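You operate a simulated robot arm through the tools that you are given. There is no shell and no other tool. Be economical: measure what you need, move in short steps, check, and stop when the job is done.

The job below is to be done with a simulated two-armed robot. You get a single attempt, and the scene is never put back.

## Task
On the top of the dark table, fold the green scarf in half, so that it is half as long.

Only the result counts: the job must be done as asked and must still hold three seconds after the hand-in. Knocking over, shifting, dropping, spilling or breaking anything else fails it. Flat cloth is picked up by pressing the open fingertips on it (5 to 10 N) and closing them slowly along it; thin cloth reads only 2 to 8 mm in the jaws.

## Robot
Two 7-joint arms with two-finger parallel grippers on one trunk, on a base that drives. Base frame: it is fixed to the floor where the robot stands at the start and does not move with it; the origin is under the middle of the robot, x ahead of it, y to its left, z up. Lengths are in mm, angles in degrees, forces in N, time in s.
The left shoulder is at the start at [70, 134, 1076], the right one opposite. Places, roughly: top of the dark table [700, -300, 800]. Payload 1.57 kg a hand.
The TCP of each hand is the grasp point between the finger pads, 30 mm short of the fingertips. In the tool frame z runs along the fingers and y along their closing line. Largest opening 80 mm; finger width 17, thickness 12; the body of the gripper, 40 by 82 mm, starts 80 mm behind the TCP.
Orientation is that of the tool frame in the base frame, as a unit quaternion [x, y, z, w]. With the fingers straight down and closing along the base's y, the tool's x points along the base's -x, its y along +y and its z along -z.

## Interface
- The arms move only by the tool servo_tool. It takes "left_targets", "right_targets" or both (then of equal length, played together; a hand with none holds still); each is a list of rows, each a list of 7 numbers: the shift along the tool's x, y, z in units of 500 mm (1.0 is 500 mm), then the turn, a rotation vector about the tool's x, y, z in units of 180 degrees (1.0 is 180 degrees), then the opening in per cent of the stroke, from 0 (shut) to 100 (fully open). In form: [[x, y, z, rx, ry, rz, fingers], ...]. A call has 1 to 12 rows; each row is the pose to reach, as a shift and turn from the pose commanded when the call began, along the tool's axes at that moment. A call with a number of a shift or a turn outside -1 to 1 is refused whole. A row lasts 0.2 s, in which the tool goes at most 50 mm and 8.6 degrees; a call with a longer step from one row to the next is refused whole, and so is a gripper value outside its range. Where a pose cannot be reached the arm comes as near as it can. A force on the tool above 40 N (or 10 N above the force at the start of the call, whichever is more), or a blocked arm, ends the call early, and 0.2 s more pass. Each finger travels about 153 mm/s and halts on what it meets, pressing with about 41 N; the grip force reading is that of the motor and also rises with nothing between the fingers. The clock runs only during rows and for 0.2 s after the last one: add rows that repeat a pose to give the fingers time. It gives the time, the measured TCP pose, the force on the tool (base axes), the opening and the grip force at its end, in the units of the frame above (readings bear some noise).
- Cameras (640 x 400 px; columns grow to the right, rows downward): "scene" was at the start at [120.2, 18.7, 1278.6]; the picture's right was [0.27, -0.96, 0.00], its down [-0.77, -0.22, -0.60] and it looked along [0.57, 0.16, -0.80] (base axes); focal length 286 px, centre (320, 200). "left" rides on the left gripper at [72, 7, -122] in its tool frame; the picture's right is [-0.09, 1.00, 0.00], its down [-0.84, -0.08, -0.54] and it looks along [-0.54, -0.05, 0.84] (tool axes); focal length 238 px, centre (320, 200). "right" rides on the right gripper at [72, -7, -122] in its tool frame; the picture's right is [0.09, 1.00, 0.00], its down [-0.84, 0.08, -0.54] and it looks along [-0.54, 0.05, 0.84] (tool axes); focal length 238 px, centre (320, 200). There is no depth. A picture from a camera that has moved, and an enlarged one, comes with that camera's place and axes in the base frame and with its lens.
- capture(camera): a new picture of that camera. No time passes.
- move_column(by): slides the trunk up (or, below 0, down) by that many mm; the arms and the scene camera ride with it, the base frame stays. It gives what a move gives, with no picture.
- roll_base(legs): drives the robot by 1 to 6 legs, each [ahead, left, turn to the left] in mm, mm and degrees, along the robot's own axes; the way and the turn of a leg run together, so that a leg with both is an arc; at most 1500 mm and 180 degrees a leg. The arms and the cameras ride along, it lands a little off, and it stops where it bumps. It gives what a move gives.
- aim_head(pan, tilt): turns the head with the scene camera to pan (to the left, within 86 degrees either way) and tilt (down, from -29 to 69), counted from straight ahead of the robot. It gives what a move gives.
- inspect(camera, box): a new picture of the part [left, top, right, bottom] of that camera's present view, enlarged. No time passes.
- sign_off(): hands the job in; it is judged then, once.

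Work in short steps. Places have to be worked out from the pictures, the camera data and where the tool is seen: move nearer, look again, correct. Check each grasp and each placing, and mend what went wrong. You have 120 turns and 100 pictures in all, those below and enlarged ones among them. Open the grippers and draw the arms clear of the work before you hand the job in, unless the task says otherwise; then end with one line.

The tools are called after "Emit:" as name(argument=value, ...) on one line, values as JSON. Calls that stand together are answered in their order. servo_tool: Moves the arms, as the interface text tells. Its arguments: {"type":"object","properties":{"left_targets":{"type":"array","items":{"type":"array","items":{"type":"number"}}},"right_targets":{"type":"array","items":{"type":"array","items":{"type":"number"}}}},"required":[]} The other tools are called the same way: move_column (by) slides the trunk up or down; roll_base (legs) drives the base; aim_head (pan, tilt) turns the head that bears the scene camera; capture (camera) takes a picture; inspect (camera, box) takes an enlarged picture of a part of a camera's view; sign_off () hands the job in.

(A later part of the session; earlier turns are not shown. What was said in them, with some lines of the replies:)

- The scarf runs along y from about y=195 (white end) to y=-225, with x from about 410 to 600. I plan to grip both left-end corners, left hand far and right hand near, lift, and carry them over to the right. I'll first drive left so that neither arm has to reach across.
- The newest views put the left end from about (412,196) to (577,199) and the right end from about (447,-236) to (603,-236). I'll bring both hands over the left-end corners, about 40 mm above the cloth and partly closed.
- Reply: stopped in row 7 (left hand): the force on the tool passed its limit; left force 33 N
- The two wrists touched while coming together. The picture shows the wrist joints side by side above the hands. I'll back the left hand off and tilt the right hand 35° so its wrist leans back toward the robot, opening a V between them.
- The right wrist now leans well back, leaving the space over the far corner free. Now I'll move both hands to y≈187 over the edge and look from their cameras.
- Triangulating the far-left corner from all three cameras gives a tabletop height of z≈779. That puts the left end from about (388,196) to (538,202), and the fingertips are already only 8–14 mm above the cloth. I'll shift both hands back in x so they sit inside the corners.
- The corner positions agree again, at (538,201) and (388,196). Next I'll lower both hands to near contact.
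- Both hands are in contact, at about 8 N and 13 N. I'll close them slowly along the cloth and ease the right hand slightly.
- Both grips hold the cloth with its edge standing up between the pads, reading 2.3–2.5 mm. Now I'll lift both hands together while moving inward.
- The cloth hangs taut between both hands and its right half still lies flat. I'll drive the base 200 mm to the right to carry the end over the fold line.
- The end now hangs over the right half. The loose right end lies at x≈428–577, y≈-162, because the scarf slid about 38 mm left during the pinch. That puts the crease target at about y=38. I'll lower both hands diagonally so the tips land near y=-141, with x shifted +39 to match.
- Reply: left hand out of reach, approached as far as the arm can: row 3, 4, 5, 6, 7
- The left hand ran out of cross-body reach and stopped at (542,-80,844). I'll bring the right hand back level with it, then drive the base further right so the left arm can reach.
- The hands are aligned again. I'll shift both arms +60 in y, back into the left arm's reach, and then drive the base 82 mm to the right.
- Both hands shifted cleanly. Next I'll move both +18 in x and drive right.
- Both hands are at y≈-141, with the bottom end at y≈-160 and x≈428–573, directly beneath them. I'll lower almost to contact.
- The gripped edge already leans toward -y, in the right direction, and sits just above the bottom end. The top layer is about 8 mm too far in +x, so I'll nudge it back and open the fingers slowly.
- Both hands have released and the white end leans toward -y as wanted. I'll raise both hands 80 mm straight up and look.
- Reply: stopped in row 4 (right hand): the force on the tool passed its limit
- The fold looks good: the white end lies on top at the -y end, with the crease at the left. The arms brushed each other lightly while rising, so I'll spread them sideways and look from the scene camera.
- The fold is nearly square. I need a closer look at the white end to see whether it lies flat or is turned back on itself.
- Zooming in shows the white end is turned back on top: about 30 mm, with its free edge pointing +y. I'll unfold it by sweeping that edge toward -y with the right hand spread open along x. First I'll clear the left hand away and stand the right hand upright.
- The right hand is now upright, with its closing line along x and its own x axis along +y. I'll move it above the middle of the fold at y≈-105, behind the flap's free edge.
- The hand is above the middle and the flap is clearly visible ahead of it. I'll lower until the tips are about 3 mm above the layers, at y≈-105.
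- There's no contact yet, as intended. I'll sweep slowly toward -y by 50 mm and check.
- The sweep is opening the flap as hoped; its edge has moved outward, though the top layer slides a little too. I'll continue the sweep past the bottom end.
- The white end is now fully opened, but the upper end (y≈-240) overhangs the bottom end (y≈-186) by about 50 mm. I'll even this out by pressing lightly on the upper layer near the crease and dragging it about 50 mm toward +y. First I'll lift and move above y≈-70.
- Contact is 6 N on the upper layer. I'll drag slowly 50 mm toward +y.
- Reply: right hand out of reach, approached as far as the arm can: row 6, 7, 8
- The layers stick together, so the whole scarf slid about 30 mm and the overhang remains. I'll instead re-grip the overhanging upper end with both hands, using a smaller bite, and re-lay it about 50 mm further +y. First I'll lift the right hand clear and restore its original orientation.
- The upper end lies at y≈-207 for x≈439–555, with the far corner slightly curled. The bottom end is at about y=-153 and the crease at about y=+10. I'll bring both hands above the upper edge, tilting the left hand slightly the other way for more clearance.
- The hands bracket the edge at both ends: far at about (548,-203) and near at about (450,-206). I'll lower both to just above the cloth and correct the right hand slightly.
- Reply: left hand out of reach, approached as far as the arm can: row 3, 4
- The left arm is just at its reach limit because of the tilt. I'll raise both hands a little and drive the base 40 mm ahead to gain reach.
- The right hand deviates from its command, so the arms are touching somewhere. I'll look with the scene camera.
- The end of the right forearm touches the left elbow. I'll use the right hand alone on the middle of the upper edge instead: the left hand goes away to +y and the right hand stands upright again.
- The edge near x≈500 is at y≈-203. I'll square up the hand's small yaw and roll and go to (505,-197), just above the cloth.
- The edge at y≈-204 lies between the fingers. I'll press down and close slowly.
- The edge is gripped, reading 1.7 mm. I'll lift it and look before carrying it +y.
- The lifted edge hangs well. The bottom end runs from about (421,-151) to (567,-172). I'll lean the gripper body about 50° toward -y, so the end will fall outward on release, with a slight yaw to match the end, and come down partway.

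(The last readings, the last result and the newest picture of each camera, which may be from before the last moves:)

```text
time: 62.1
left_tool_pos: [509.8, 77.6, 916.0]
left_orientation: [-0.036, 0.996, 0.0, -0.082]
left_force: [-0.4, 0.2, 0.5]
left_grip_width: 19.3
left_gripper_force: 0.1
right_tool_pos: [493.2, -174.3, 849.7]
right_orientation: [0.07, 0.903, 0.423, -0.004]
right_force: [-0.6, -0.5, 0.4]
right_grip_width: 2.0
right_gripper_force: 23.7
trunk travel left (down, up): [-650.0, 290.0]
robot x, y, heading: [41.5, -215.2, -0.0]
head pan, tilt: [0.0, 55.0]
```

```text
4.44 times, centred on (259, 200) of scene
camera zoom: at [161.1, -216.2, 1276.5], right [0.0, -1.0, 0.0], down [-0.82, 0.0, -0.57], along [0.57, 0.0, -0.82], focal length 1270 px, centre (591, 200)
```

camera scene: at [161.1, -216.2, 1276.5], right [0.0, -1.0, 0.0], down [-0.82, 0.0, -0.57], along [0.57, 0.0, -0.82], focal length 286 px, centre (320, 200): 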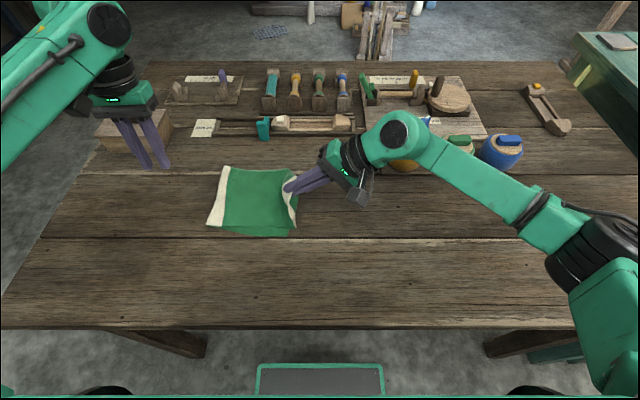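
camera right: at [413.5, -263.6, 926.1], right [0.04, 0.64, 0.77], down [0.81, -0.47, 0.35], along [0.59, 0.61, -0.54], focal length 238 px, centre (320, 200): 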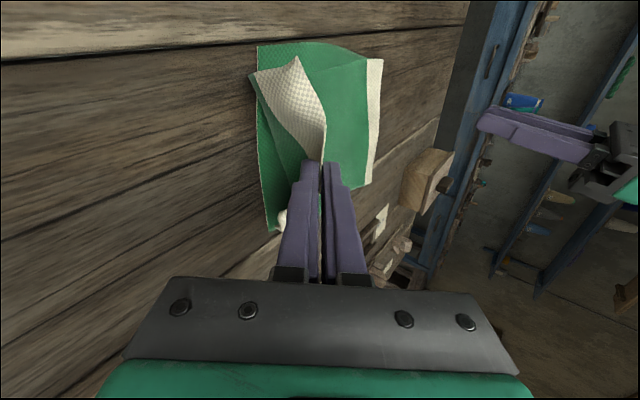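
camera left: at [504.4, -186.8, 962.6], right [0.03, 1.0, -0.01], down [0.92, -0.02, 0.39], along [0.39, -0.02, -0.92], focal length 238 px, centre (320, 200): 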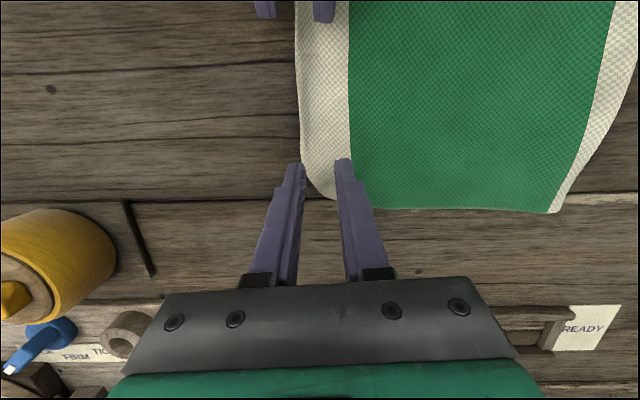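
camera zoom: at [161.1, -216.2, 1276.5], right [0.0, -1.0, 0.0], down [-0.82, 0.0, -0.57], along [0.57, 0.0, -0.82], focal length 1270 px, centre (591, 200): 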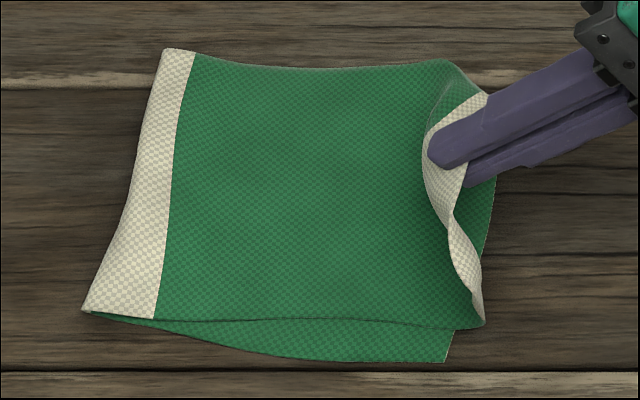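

The end hangs nicely outward. The near corners are still about 18 mm beyond the bottom end, so I'll shift 12 mm further +y while lowering to near contact.

Emit:
servo_tool(right_targets=[[0.002, -0.01, 0.016, 0, 0, 0, 0], [0.003, -0.02, 0.032, 0, 0, 0, 0], [0.005, -0.03, 0.048, 0, 0, 0, 0], [0.006, -0.041, 0.064, 0, 0, 0, 0], [0.006, -0.041, 0.064, 0, 0, 0, 0]])

Emit:
inspect(camera="scene", box=[195, 155, 323, 245])

```text
time: 63.3
left_tool_pos: [510.4, 77.2, 916.7]
left_orientation: [-0.036, 0.996, 0.0, -0.082]
left_force: [-0.3, 0.0, 0.4]
left_grip_width: 19.3
left_gripper_force: 0.0
right_tool_pos: [490.4, -163.6, 814.2]
right_orientation: [0.069, 0.903, 0.423, -0.002]
right_force: [1.0, -0.4, 0.7]
right_grip_width: 1.9
right_gripper_force: 23.5
trunk travel left (down, up): [-650.0, 290.0]
robot x, y, heading: [36.7, -215.9, -0.3]
head pan, tilt: [0.0, 55.0]
```

```text
4.44 times, centred on (259, 200) of scene
camera zoom: at [160.9, -216.8, 1276.6], right [0.0, -1.0, 0.0], down [-0.82, 0.0, -0.57], along [0.57, 0.0, -0.82], focal length 1270 px, centre (591, 200)
```

zoom: 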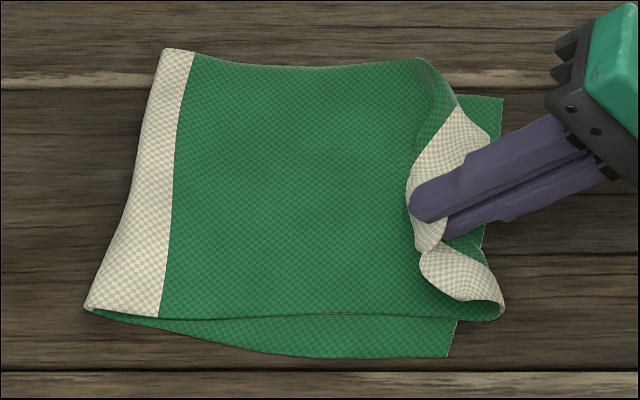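

The near corner curled back as I lowered. I'll raise 30 mm, pull 25 mm toward -y, and then lower with a slight -y motion so the edge lies out.

Emit:
servo_tool(right_targets=[[0, 0.02, -0.025, 0, 0, 0, 0], [0, 0.038, -0.05, 0, 0, 0, 0], [0, 0.022, -0.07, 0, 0, 0, 0], [0, 0.012, -0.08, 0, 0, 0, 0], [0, -0.01, -0.065, 0, 0, 0, 0], [0, -0.035, -0.045, 0, 0, 0, 0], [0, -0.045, -0.042, 0, 0, 0, 0], [0, -0.045, -0.042, 0, 0, 0, 0]])

Emit:
inspect(camera="scene", box=[195, 155, 323, 245])

Emit:
capture(camera="right")

```text
time: 65.1
left_tool_pos: [510.0, 77.3, 916.8]
left_orientation: [-0.036, 0.996, 0.0, -0.081]
left_force: [0.8, -0.3, -0.1]
left_grip_width: 19.2
left_gripper_force: 0.1
right_tool_pos: [484.6, -192.3, 809.4]
right_orientation: [0.069, 0.904, 0.423, -0.003]
right_force: [1.0, -0.4, 0.0]
right_grip_width: 2.1
right_gripper_force: 23.2
trunk travel left (down, up): [-650.0, 290.0]
robot x, y, heading: [40.5, -211.4, -0.0]
head pan, tilt: [0.0, 55.0]
```

```text
4.44 times, centred on (259, 200) of scene
camera zoom: at [161.1, -216.7, 1276.5], right [0.0, -1.0, 0.0], down [-0.82, 0.0, -0.57], along [0.57, 0.0, -0.82], focal length 1270 px, centre (591, 200)
```

zoom: 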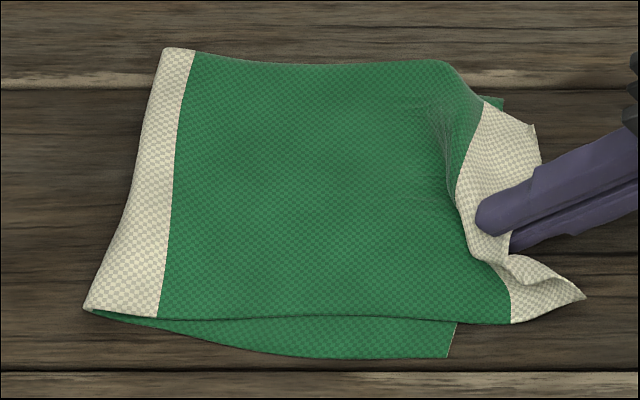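

```text
34 pictures are left
camera right: at [405.5, -282.0, 886.3], right [0.04, 0.64, 0.77], down [0.81, -0.47, 0.35], along [0.59, 0.61, -0.54], focal length 238 px, centre (320, 200)
```

right: 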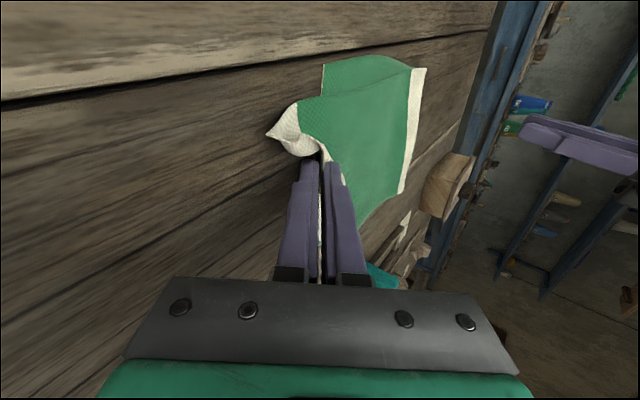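

Pulled out flat, the end overhangs again because the crease itself never moved. I'll re-do the fold from this grip: lift high, carry the end back +y past the crease so the bottom layer lies out about 25 mm further, then bring it back. First I'll lift and straighten the hand.

Emit:
servo_tool(right_targets=[[0.002, 0.04, -0.006, 0.03, 0, -0.004, 0], [0.004, 0.08, -0.012, 0.07, 0, -0.01, 0], [0.007, 0.12, -0.018, 0.11, 0, -0.016, 0], [0.009, 0.16, -0.024, 0.15, 0, -0.022, 0], [0.011, 0.2, -0.03, 0.19, 0, -0.03, 0], [0.014, 0.24, -0.037, 0.235, 0, -0.037, 0], [0.016, 0.277, -0.043, 0.278, 0, -0.044, 0], [0.016, 0.277, -0.043, 0.278, 0, -0.044, 0]])

Emit:
roll_base(legs=[[0, 110, 0]])

Emit:
capture(camera="right")

Emit:
capture(camera="scene")

```text
time: 66.9
left_tool_pos: [510.1, 75.9, 917.3]
left_orientation: [-0.036, 0.996, 0.001, -0.082]
left_force: [0.3, 0.7, 0.0]
left_grip_width: 19.4
left_gripper_force: 0.0
right_tool_pos: [494.3, -121.4, 929.8]
right_orientation: [0.0, 1.0, 0.0, -0.004]
right_force: [-0.8, -0.9, -0.9]
right_grip_width: 1.8
right_gripper_force: 23.5
trunk travel left (down, up): [-650.0, 290.0]
robot x, y, heading: [38.8, -219.5, 0.0]
head pan, tilt: [0.0, 55.0]
```

```text
time: 68.1
left_tool_pos: [510.1, 187.0, 917.2]
left_orientation: [-0.036, 0.996, 0.001, -0.082]
left_force: [-0.4, 1.1, 0.3]
left_grip_width: 19.0
left_gripper_force: 0.1
right_tool_pos: [494.0, -10.1, 929.5]
right_orientation: [0.002, 1.0, 0.001, -0.004]
right_force: [0.1, 0.4, 1.0]
right_grip_width: 2.0
right_gripper_force: 23.8
trunk travel left (down, up): [-650.0, 290.0]
robot x, y, heading: [40.0, -106.6, -0.1]
head pan, tilt: [0.0, 55.0]
```

```text
33 pictures are left
camera right: at [422.2, -17.3, 1051.3], right [-0.09, 1.0, 0.0], down [0.84, 0.07, 0.54], along [0.53, 0.05, -0.84], focal length 238 px, centre (320, 200)
```

right: 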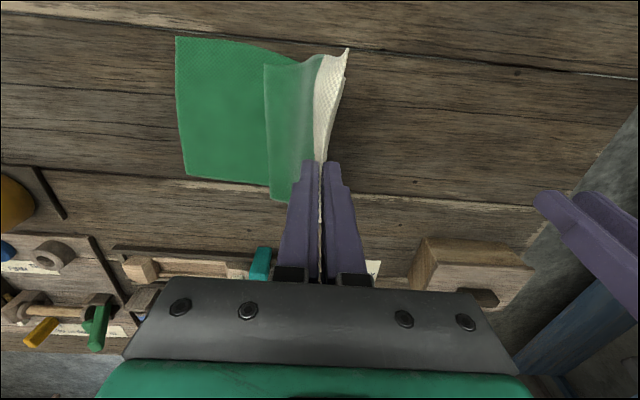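

```text
32 pictures are left
camera scene: at [161.0, -105.8, 1276.5], right [0.0, -1.0, 0.0], down [-0.82, 0.0, -0.57], along [0.57, 0.0, -0.82], focal length 286 px, centre (320, 200)
```

scene: 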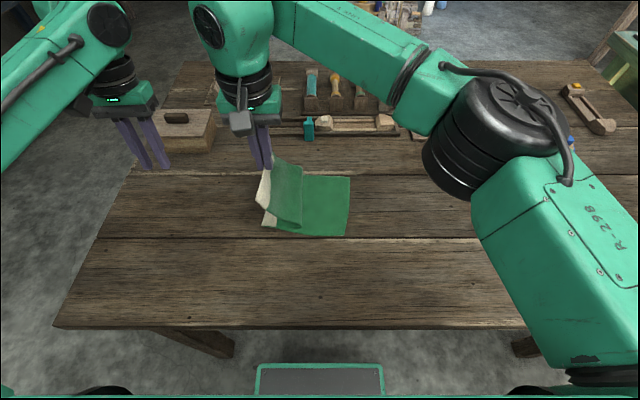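

The cloth stands up well behind the grip and the bottom layer hasn't moved. I'll carry on another 85 mm toward +y.

Emit:
roll_base(legs=[[0, 90, 0]])

Emit:
capture(camera="right")

Emit:
capture(camera="scene")

```text
time: 69.2
left_tool_pos: [510.7, 276.4, 917.7]
left_orientation: [-0.035, 0.996, 0.001, -0.082]
left_force: [0.8, 0.0, -0.7]
left_grip_width: 19.3
left_gripper_force: 0.0
right_tool_pos: [496.1, 78.3, 929.4]
right_orientation: [0.002, 1.0, 0.001, -0.003]
right_force: [0.0, -0.8, -0.5]
right_grip_width: 2.0
right_gripper_force: 23.4
trunk travel left (down, up): [-650.0, 290.0]
robot x, y, heading: [41.7, -15.3, -0.1]
head pan, tilt: [0.0, 55.0]
```

```text
31 pictures are left
camera right: at [422.4, 71.8, 1051.2], right [-0.09, 1.0, 0.0], down [0.84, 0.07, 0.54], along [0.53, 0.05, -0.84], focal length 238 px, centre (320, 200)
```

right: 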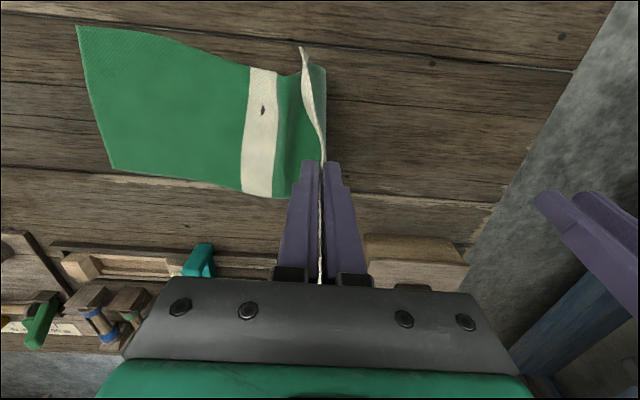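

```text
30 pictures are left
camera scene: at [161.1, -16.5, 1276.5], right [0.0, -1.0, 0.0], down [-0.82, 0.0, -0.57], along [0.57, 0.0, -0.82], focal length 286 px, centre (320, 200)
```

scene: 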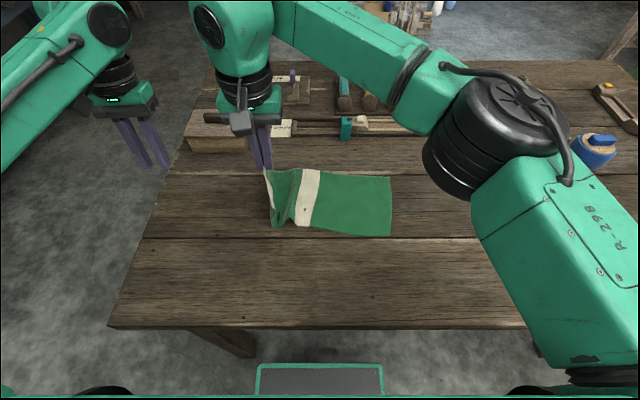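

The whole left half is now lifted again, and the cloth lies flat past the stripe. The bottom end averages y≈-165, so the crease should be at y≈32. I'll drive back 150 mm to -y.

Emit:
roll_base(legs=[[0, -150, 0]])

Emit:
capture(camera="right")

```text
time: 70.6
left_tool_pos: [511.3, 127.1, 916.1]
left_orientation: [-0.036, 0.996, -0.001, -0.083]
left_force: [0.2, 0.5, -0.1]
left_grip_width: 19.0
left_gripper_force: 0.1
right_tool_pos: [494.6, -70.1, 929.2]
right_orientation: [0.002, 1.0, 0.001, -0.004]
right_force: [-0.1, 0.6, -0.2]
right_grip_width: 2.0
right_gripper_force: 23.3
trunk travel left (down, up): [-650.0, 290.0]
robot x, y, heading: [38.0, -163.3, 0.2]
head pan, tilt: [0.0, 55.0]
```

```text
29 pictures are left
camera right: at [422.3, -77.4, 1051.1], right [-0.09, 1.0, 0.0], down [0.84, 0.07, 0.54], along [0.53, 0.05, -0.84], focal length 238 px, centre (320, 200)
```

right: 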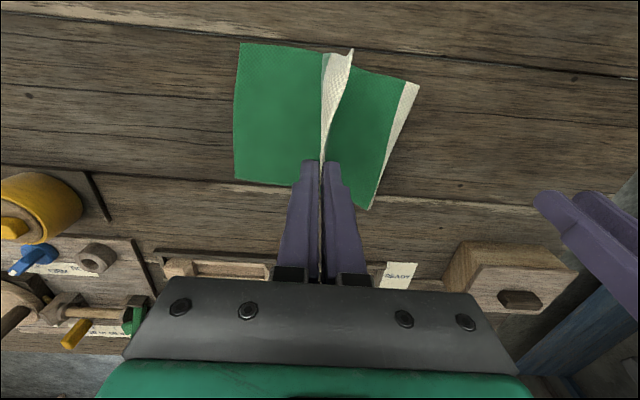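

The fold is re-formed and the crease runs from about (440,25) to (598,8). I'll now lower with the 50° lean so the tip lands near y=-146, yawed to match the bottom end.

Emit:
servo_tool(right_targets=[[0, -0.018, 0.015, -0.035, 0, 0.005, 0], [0, -0.036, 0.03, -0.07, 0, 0.01, 0], [0, -0.056, 0.05, -0.105, 0, 0.016, 0], [0, -0.078, 0.075, -0.14, 0, 0.022, 0], [0, -0.1, 0.1, -0.175, 0, 0.028, 0], [0, -0.122, 0.125, -0.21, 0, 0.034, 0], [0, -0.145, 0.155, -0.245, 0, 0.04, 0], [0, -0.168, 0.185, -0.278, 0, 0.044, 0], [0, -0.185, 0.21, -0.278, 0, 0.044, 0], [0, -0.198, 0.226, -0.278, 0, 0.044, 0], [0, -0.198, 0.226, -0.278, 0, 0.044, 0]])

Emit:
capture(camera="scene")

Emit:
capture(camera="right")

```text
time: 73.0
left_tool_pos: [510.1, 126.0, 916.5]
left_orientation: [-0.036, 0.996, 0.001, -0.082]
left_force: [-0.3, -0.6, 0.4]
left_grip_width: 19.2
left_gripper_force: 0.0
right_tool_pos: [493.1, -168.2, 816.5]
right_orientation: [0.071, 0.903, 0.423, -0.003]
right_force: [0.3, 0.2, -0.9]
right_grip_width: 2.0
right_gripper_force: 23.7
trunk travel left (down, up): [-650.0, 290.0]
robot x, y, heading: [43.6, -165.5, -0.1]
head pan, tilt: [0.0, 55.0]
```

```text
28 pictures are left
camera scene: at [161.0, -166.3, 1276.5], right [0.0, -1.0, 0.0], down [-0.82, 0.0, -0.57], along [0.57, 0.0, -0.82], focal length 286 px, centre (320, 200)
```

scene: 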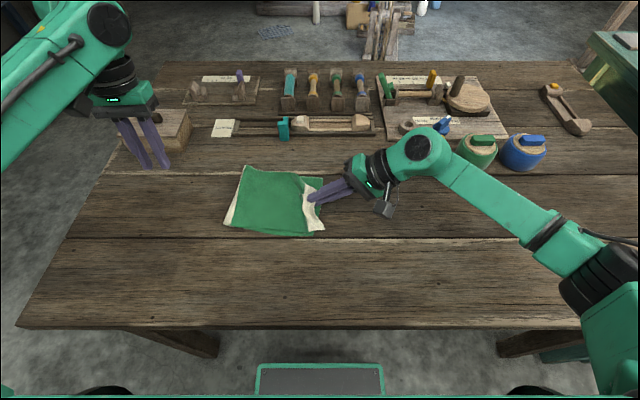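

```text
27 pictures are left
camera right: at [413.7, -258.0, 893.2], right [0.04, 0.64, 0.77], down [0.81, -0.47, 0.35], along [0.59, 0.61, -0.54], focal length 238 px, centre (320, 200)
```

right: 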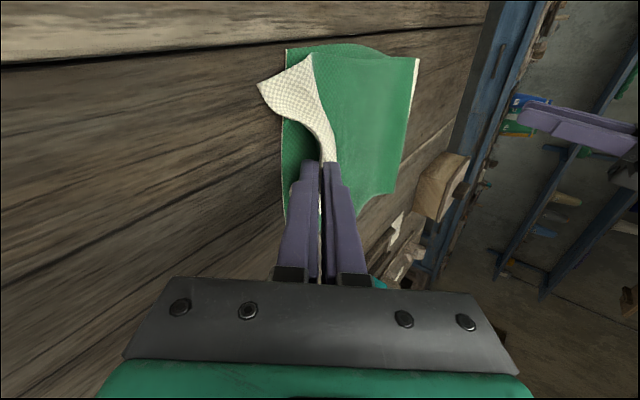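

Emit:
inspect(camera="scene", box=[215, 155, 343, 245])

```text
4.44 times, centred on (279, 200) of scene
camera zoom: at [161.0, -166.3, 1276.5], right [0.0, -1.0, 0.0], down [-0.82, 0.0, -0.57], along [0.57, 0.0, -0.82], focal length 1270 px, centre (502, 200)
```

zoom: 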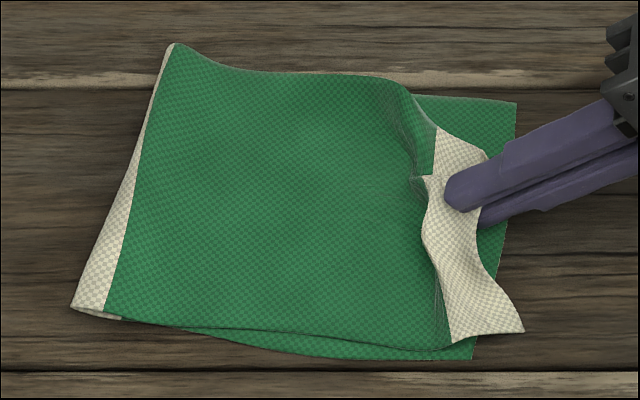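

The upper end now sits nearly over the bottom end. I'll open the fingers slowly, then withdraw along the fingers.

Emit:
servo_tool(right_targets=[[0, 0, 0, 0, 0, 0, 4], [0, 0, 0, 0, 0, 0, 8], [0, 0, 0, 0, 0, 0, 13], [0, 0, 0, 0, 0, 0, 18], [0, 0, 0, 0, 0, 0, 22], [0, 0, 0, 0, 0, 0, 22], [0, 0, -0.03, 0, 0, 0, 22], [0, 0, -0.07, 0, 0, 0, 22], [0, 0, -0.14, 0, 0, 0, 22], [0, 0, -0.22, 0, 0, 0, 22]])

Emit:
inspect(camera="scene", box=[215, 155, 343, 245])

Emit:
capture(camera="right")

```text
time: 75.2
left_tool_pos: [509.5, 126.0, 917.4]
left_orientation: [-0.037, 0.996, 0.0, -0.082]
left_force: [0.3, -0.8, 0.0]
left_grip_width: 19.1
left_gripper_force: 0.0
right_tool_pos: [486.6, -256.0, 888.0]
right_orientation: [0.069, 0.903, 0.424, -0.003]
right_force: [-0.8, 0.5, -0.1]
right_grip_width: 17.6
right_gripper_force: 0.0
trunk travel left (down, up): [-650.0, 290.0]
robot x, y, heading: [36.3, -164.0, 0.1]
head pan, tilt: [0.0, 55.0]
```

```text
4.44 times, centred on (279, 200) of scene
camera zoom: at [160.3, -167.2, 1276.6], right [0.0, -1.0, 0.0], down [-0.82, 0.0, -0.57], along [0.57, 0.0, -0.82], focal length 1270 px, centre (502, 200)
```

zoom: 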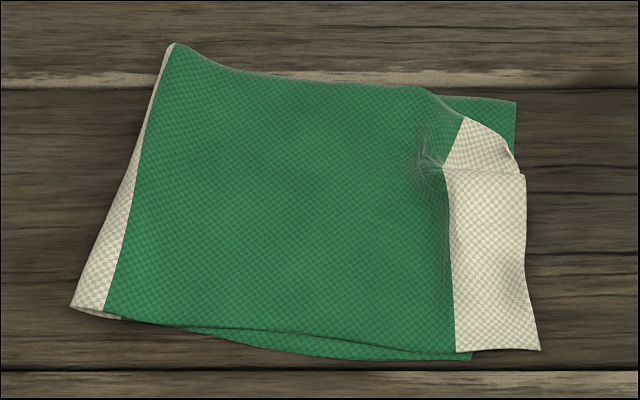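

```text
24 pictures are left
camera right: at [407.3, -344.6, 964.9], right [0.04, 0.64, 0.77], down [0.81, -0.47, 0.35], along [0.59, 0.61, -0.54], focal length 238 px, centre (320, 200)
```

right: 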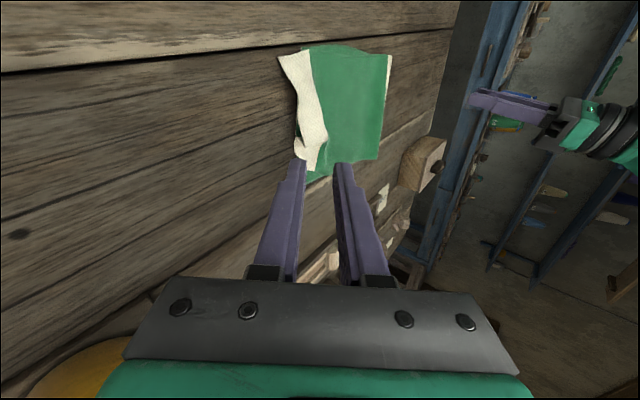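

Emit:
inspect(camera="right", box=[260, 35, 400, 185])

```text
2.67 times, centred on (330, 110) of right
camera zoom: at [407.3, -344.6, 964.9], right [0.04, 0.64, 0.77], down [0.81, -0.47, 0.35], along [0.59, 0.61, -0.54], focal length 636 px, centre (293, 440)
```

zoom: 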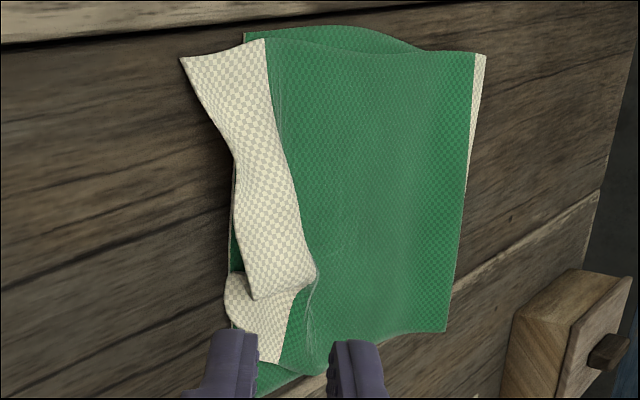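

The scarf is folded to about 195 mm out of about 395, with both ends nearly aligned and only a small pleat in the white end. I'll open the grippers and draw both arms clear, then take a last look.

Emit:
servo_tool(left_targets=[[0, 0.03, -0.03, 0, 0, 0, 40], [0, 0.06, -0.06, 0, 0, 0, 60], [0, 0.09, -0.09, 0, 0, 0, 80], [0, 0.12, -0.09, 0, 0, 0, 100]], right_targets=[[0.002, 0.024, -0.033, 0, 0, 0, 30], [0.003, 0.048, -0.066, 0, 0, 0, 50], [0.005, 0.073, -0.1, 0, 0, 0, 70], [0.006, 0.097, -0.133, 0, 0, 0, 90]])

Emit:
capture(camera="scene")

Emit:
inspect(camera="scene", box=[215, 155, 343, 245])

```text
time: 76.2
left_tool_pos: [513.4, 186.9, 961.4]
left_orientation: [-0.035, 0.996, 0.0, -0.082]
left_force: [-0.4, -0.2, -1.2]
left_grip_width: 80.0
left_gripper_force: 0.1
right_tool_pos: [486.4, -273.8, 967.8]
right_orientation: [0.07, 0.904, 0.423, -0.002]
right_force: [0.4, -0.5, -1.5]
right_grip_width: 71.9
right_gripper_force: 0.0
trunk travel left (down, up): [-650.0, 290.0]
robot x, y, heading: [41.0, -162.8, 0.2]
head pan, tilt: [0.0, 55.0]
```

```text
22 pictures are left
camera scene: at [160.7, -165.8, 1276.5], right [0.0, -1.0, 0.0], down [-0.82, 0.0, -0.57], along [0.57, 0.0, -0.82], focal length 286 px, centre (320, 200)
```

scene: 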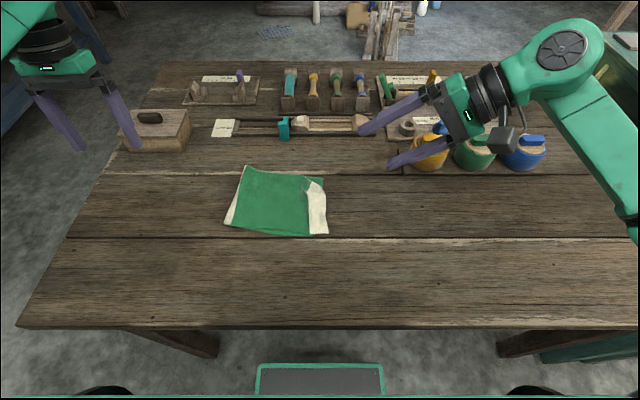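

```text
4.44 times, centred on (279, 200) of scene
camera zoom: at [160.7, -165.8, 1276.5], right [0.0, -1.0, 0.0], down [-0.82, 0.0, -0.57], along [0.57, 0.0, -0.82], focal length 1270 px, centre (502, 200)
```

zoom: 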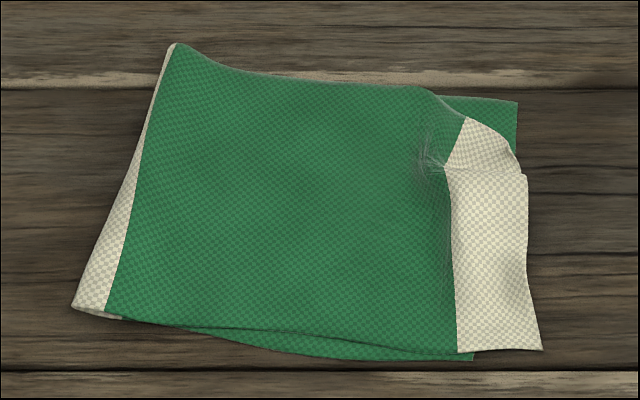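

The scarf lies folded in half and at rest, the other objects are where they were, and both arms are clear, so I'll hand it in.

Emit:
sign_off()

```text
The job is handed in.
```

The green scarf is folded in half on the dark table, about 195 mm long from about 395 mm; the ends line up to about 15–20 mm, and a small pleat remains in the white end.
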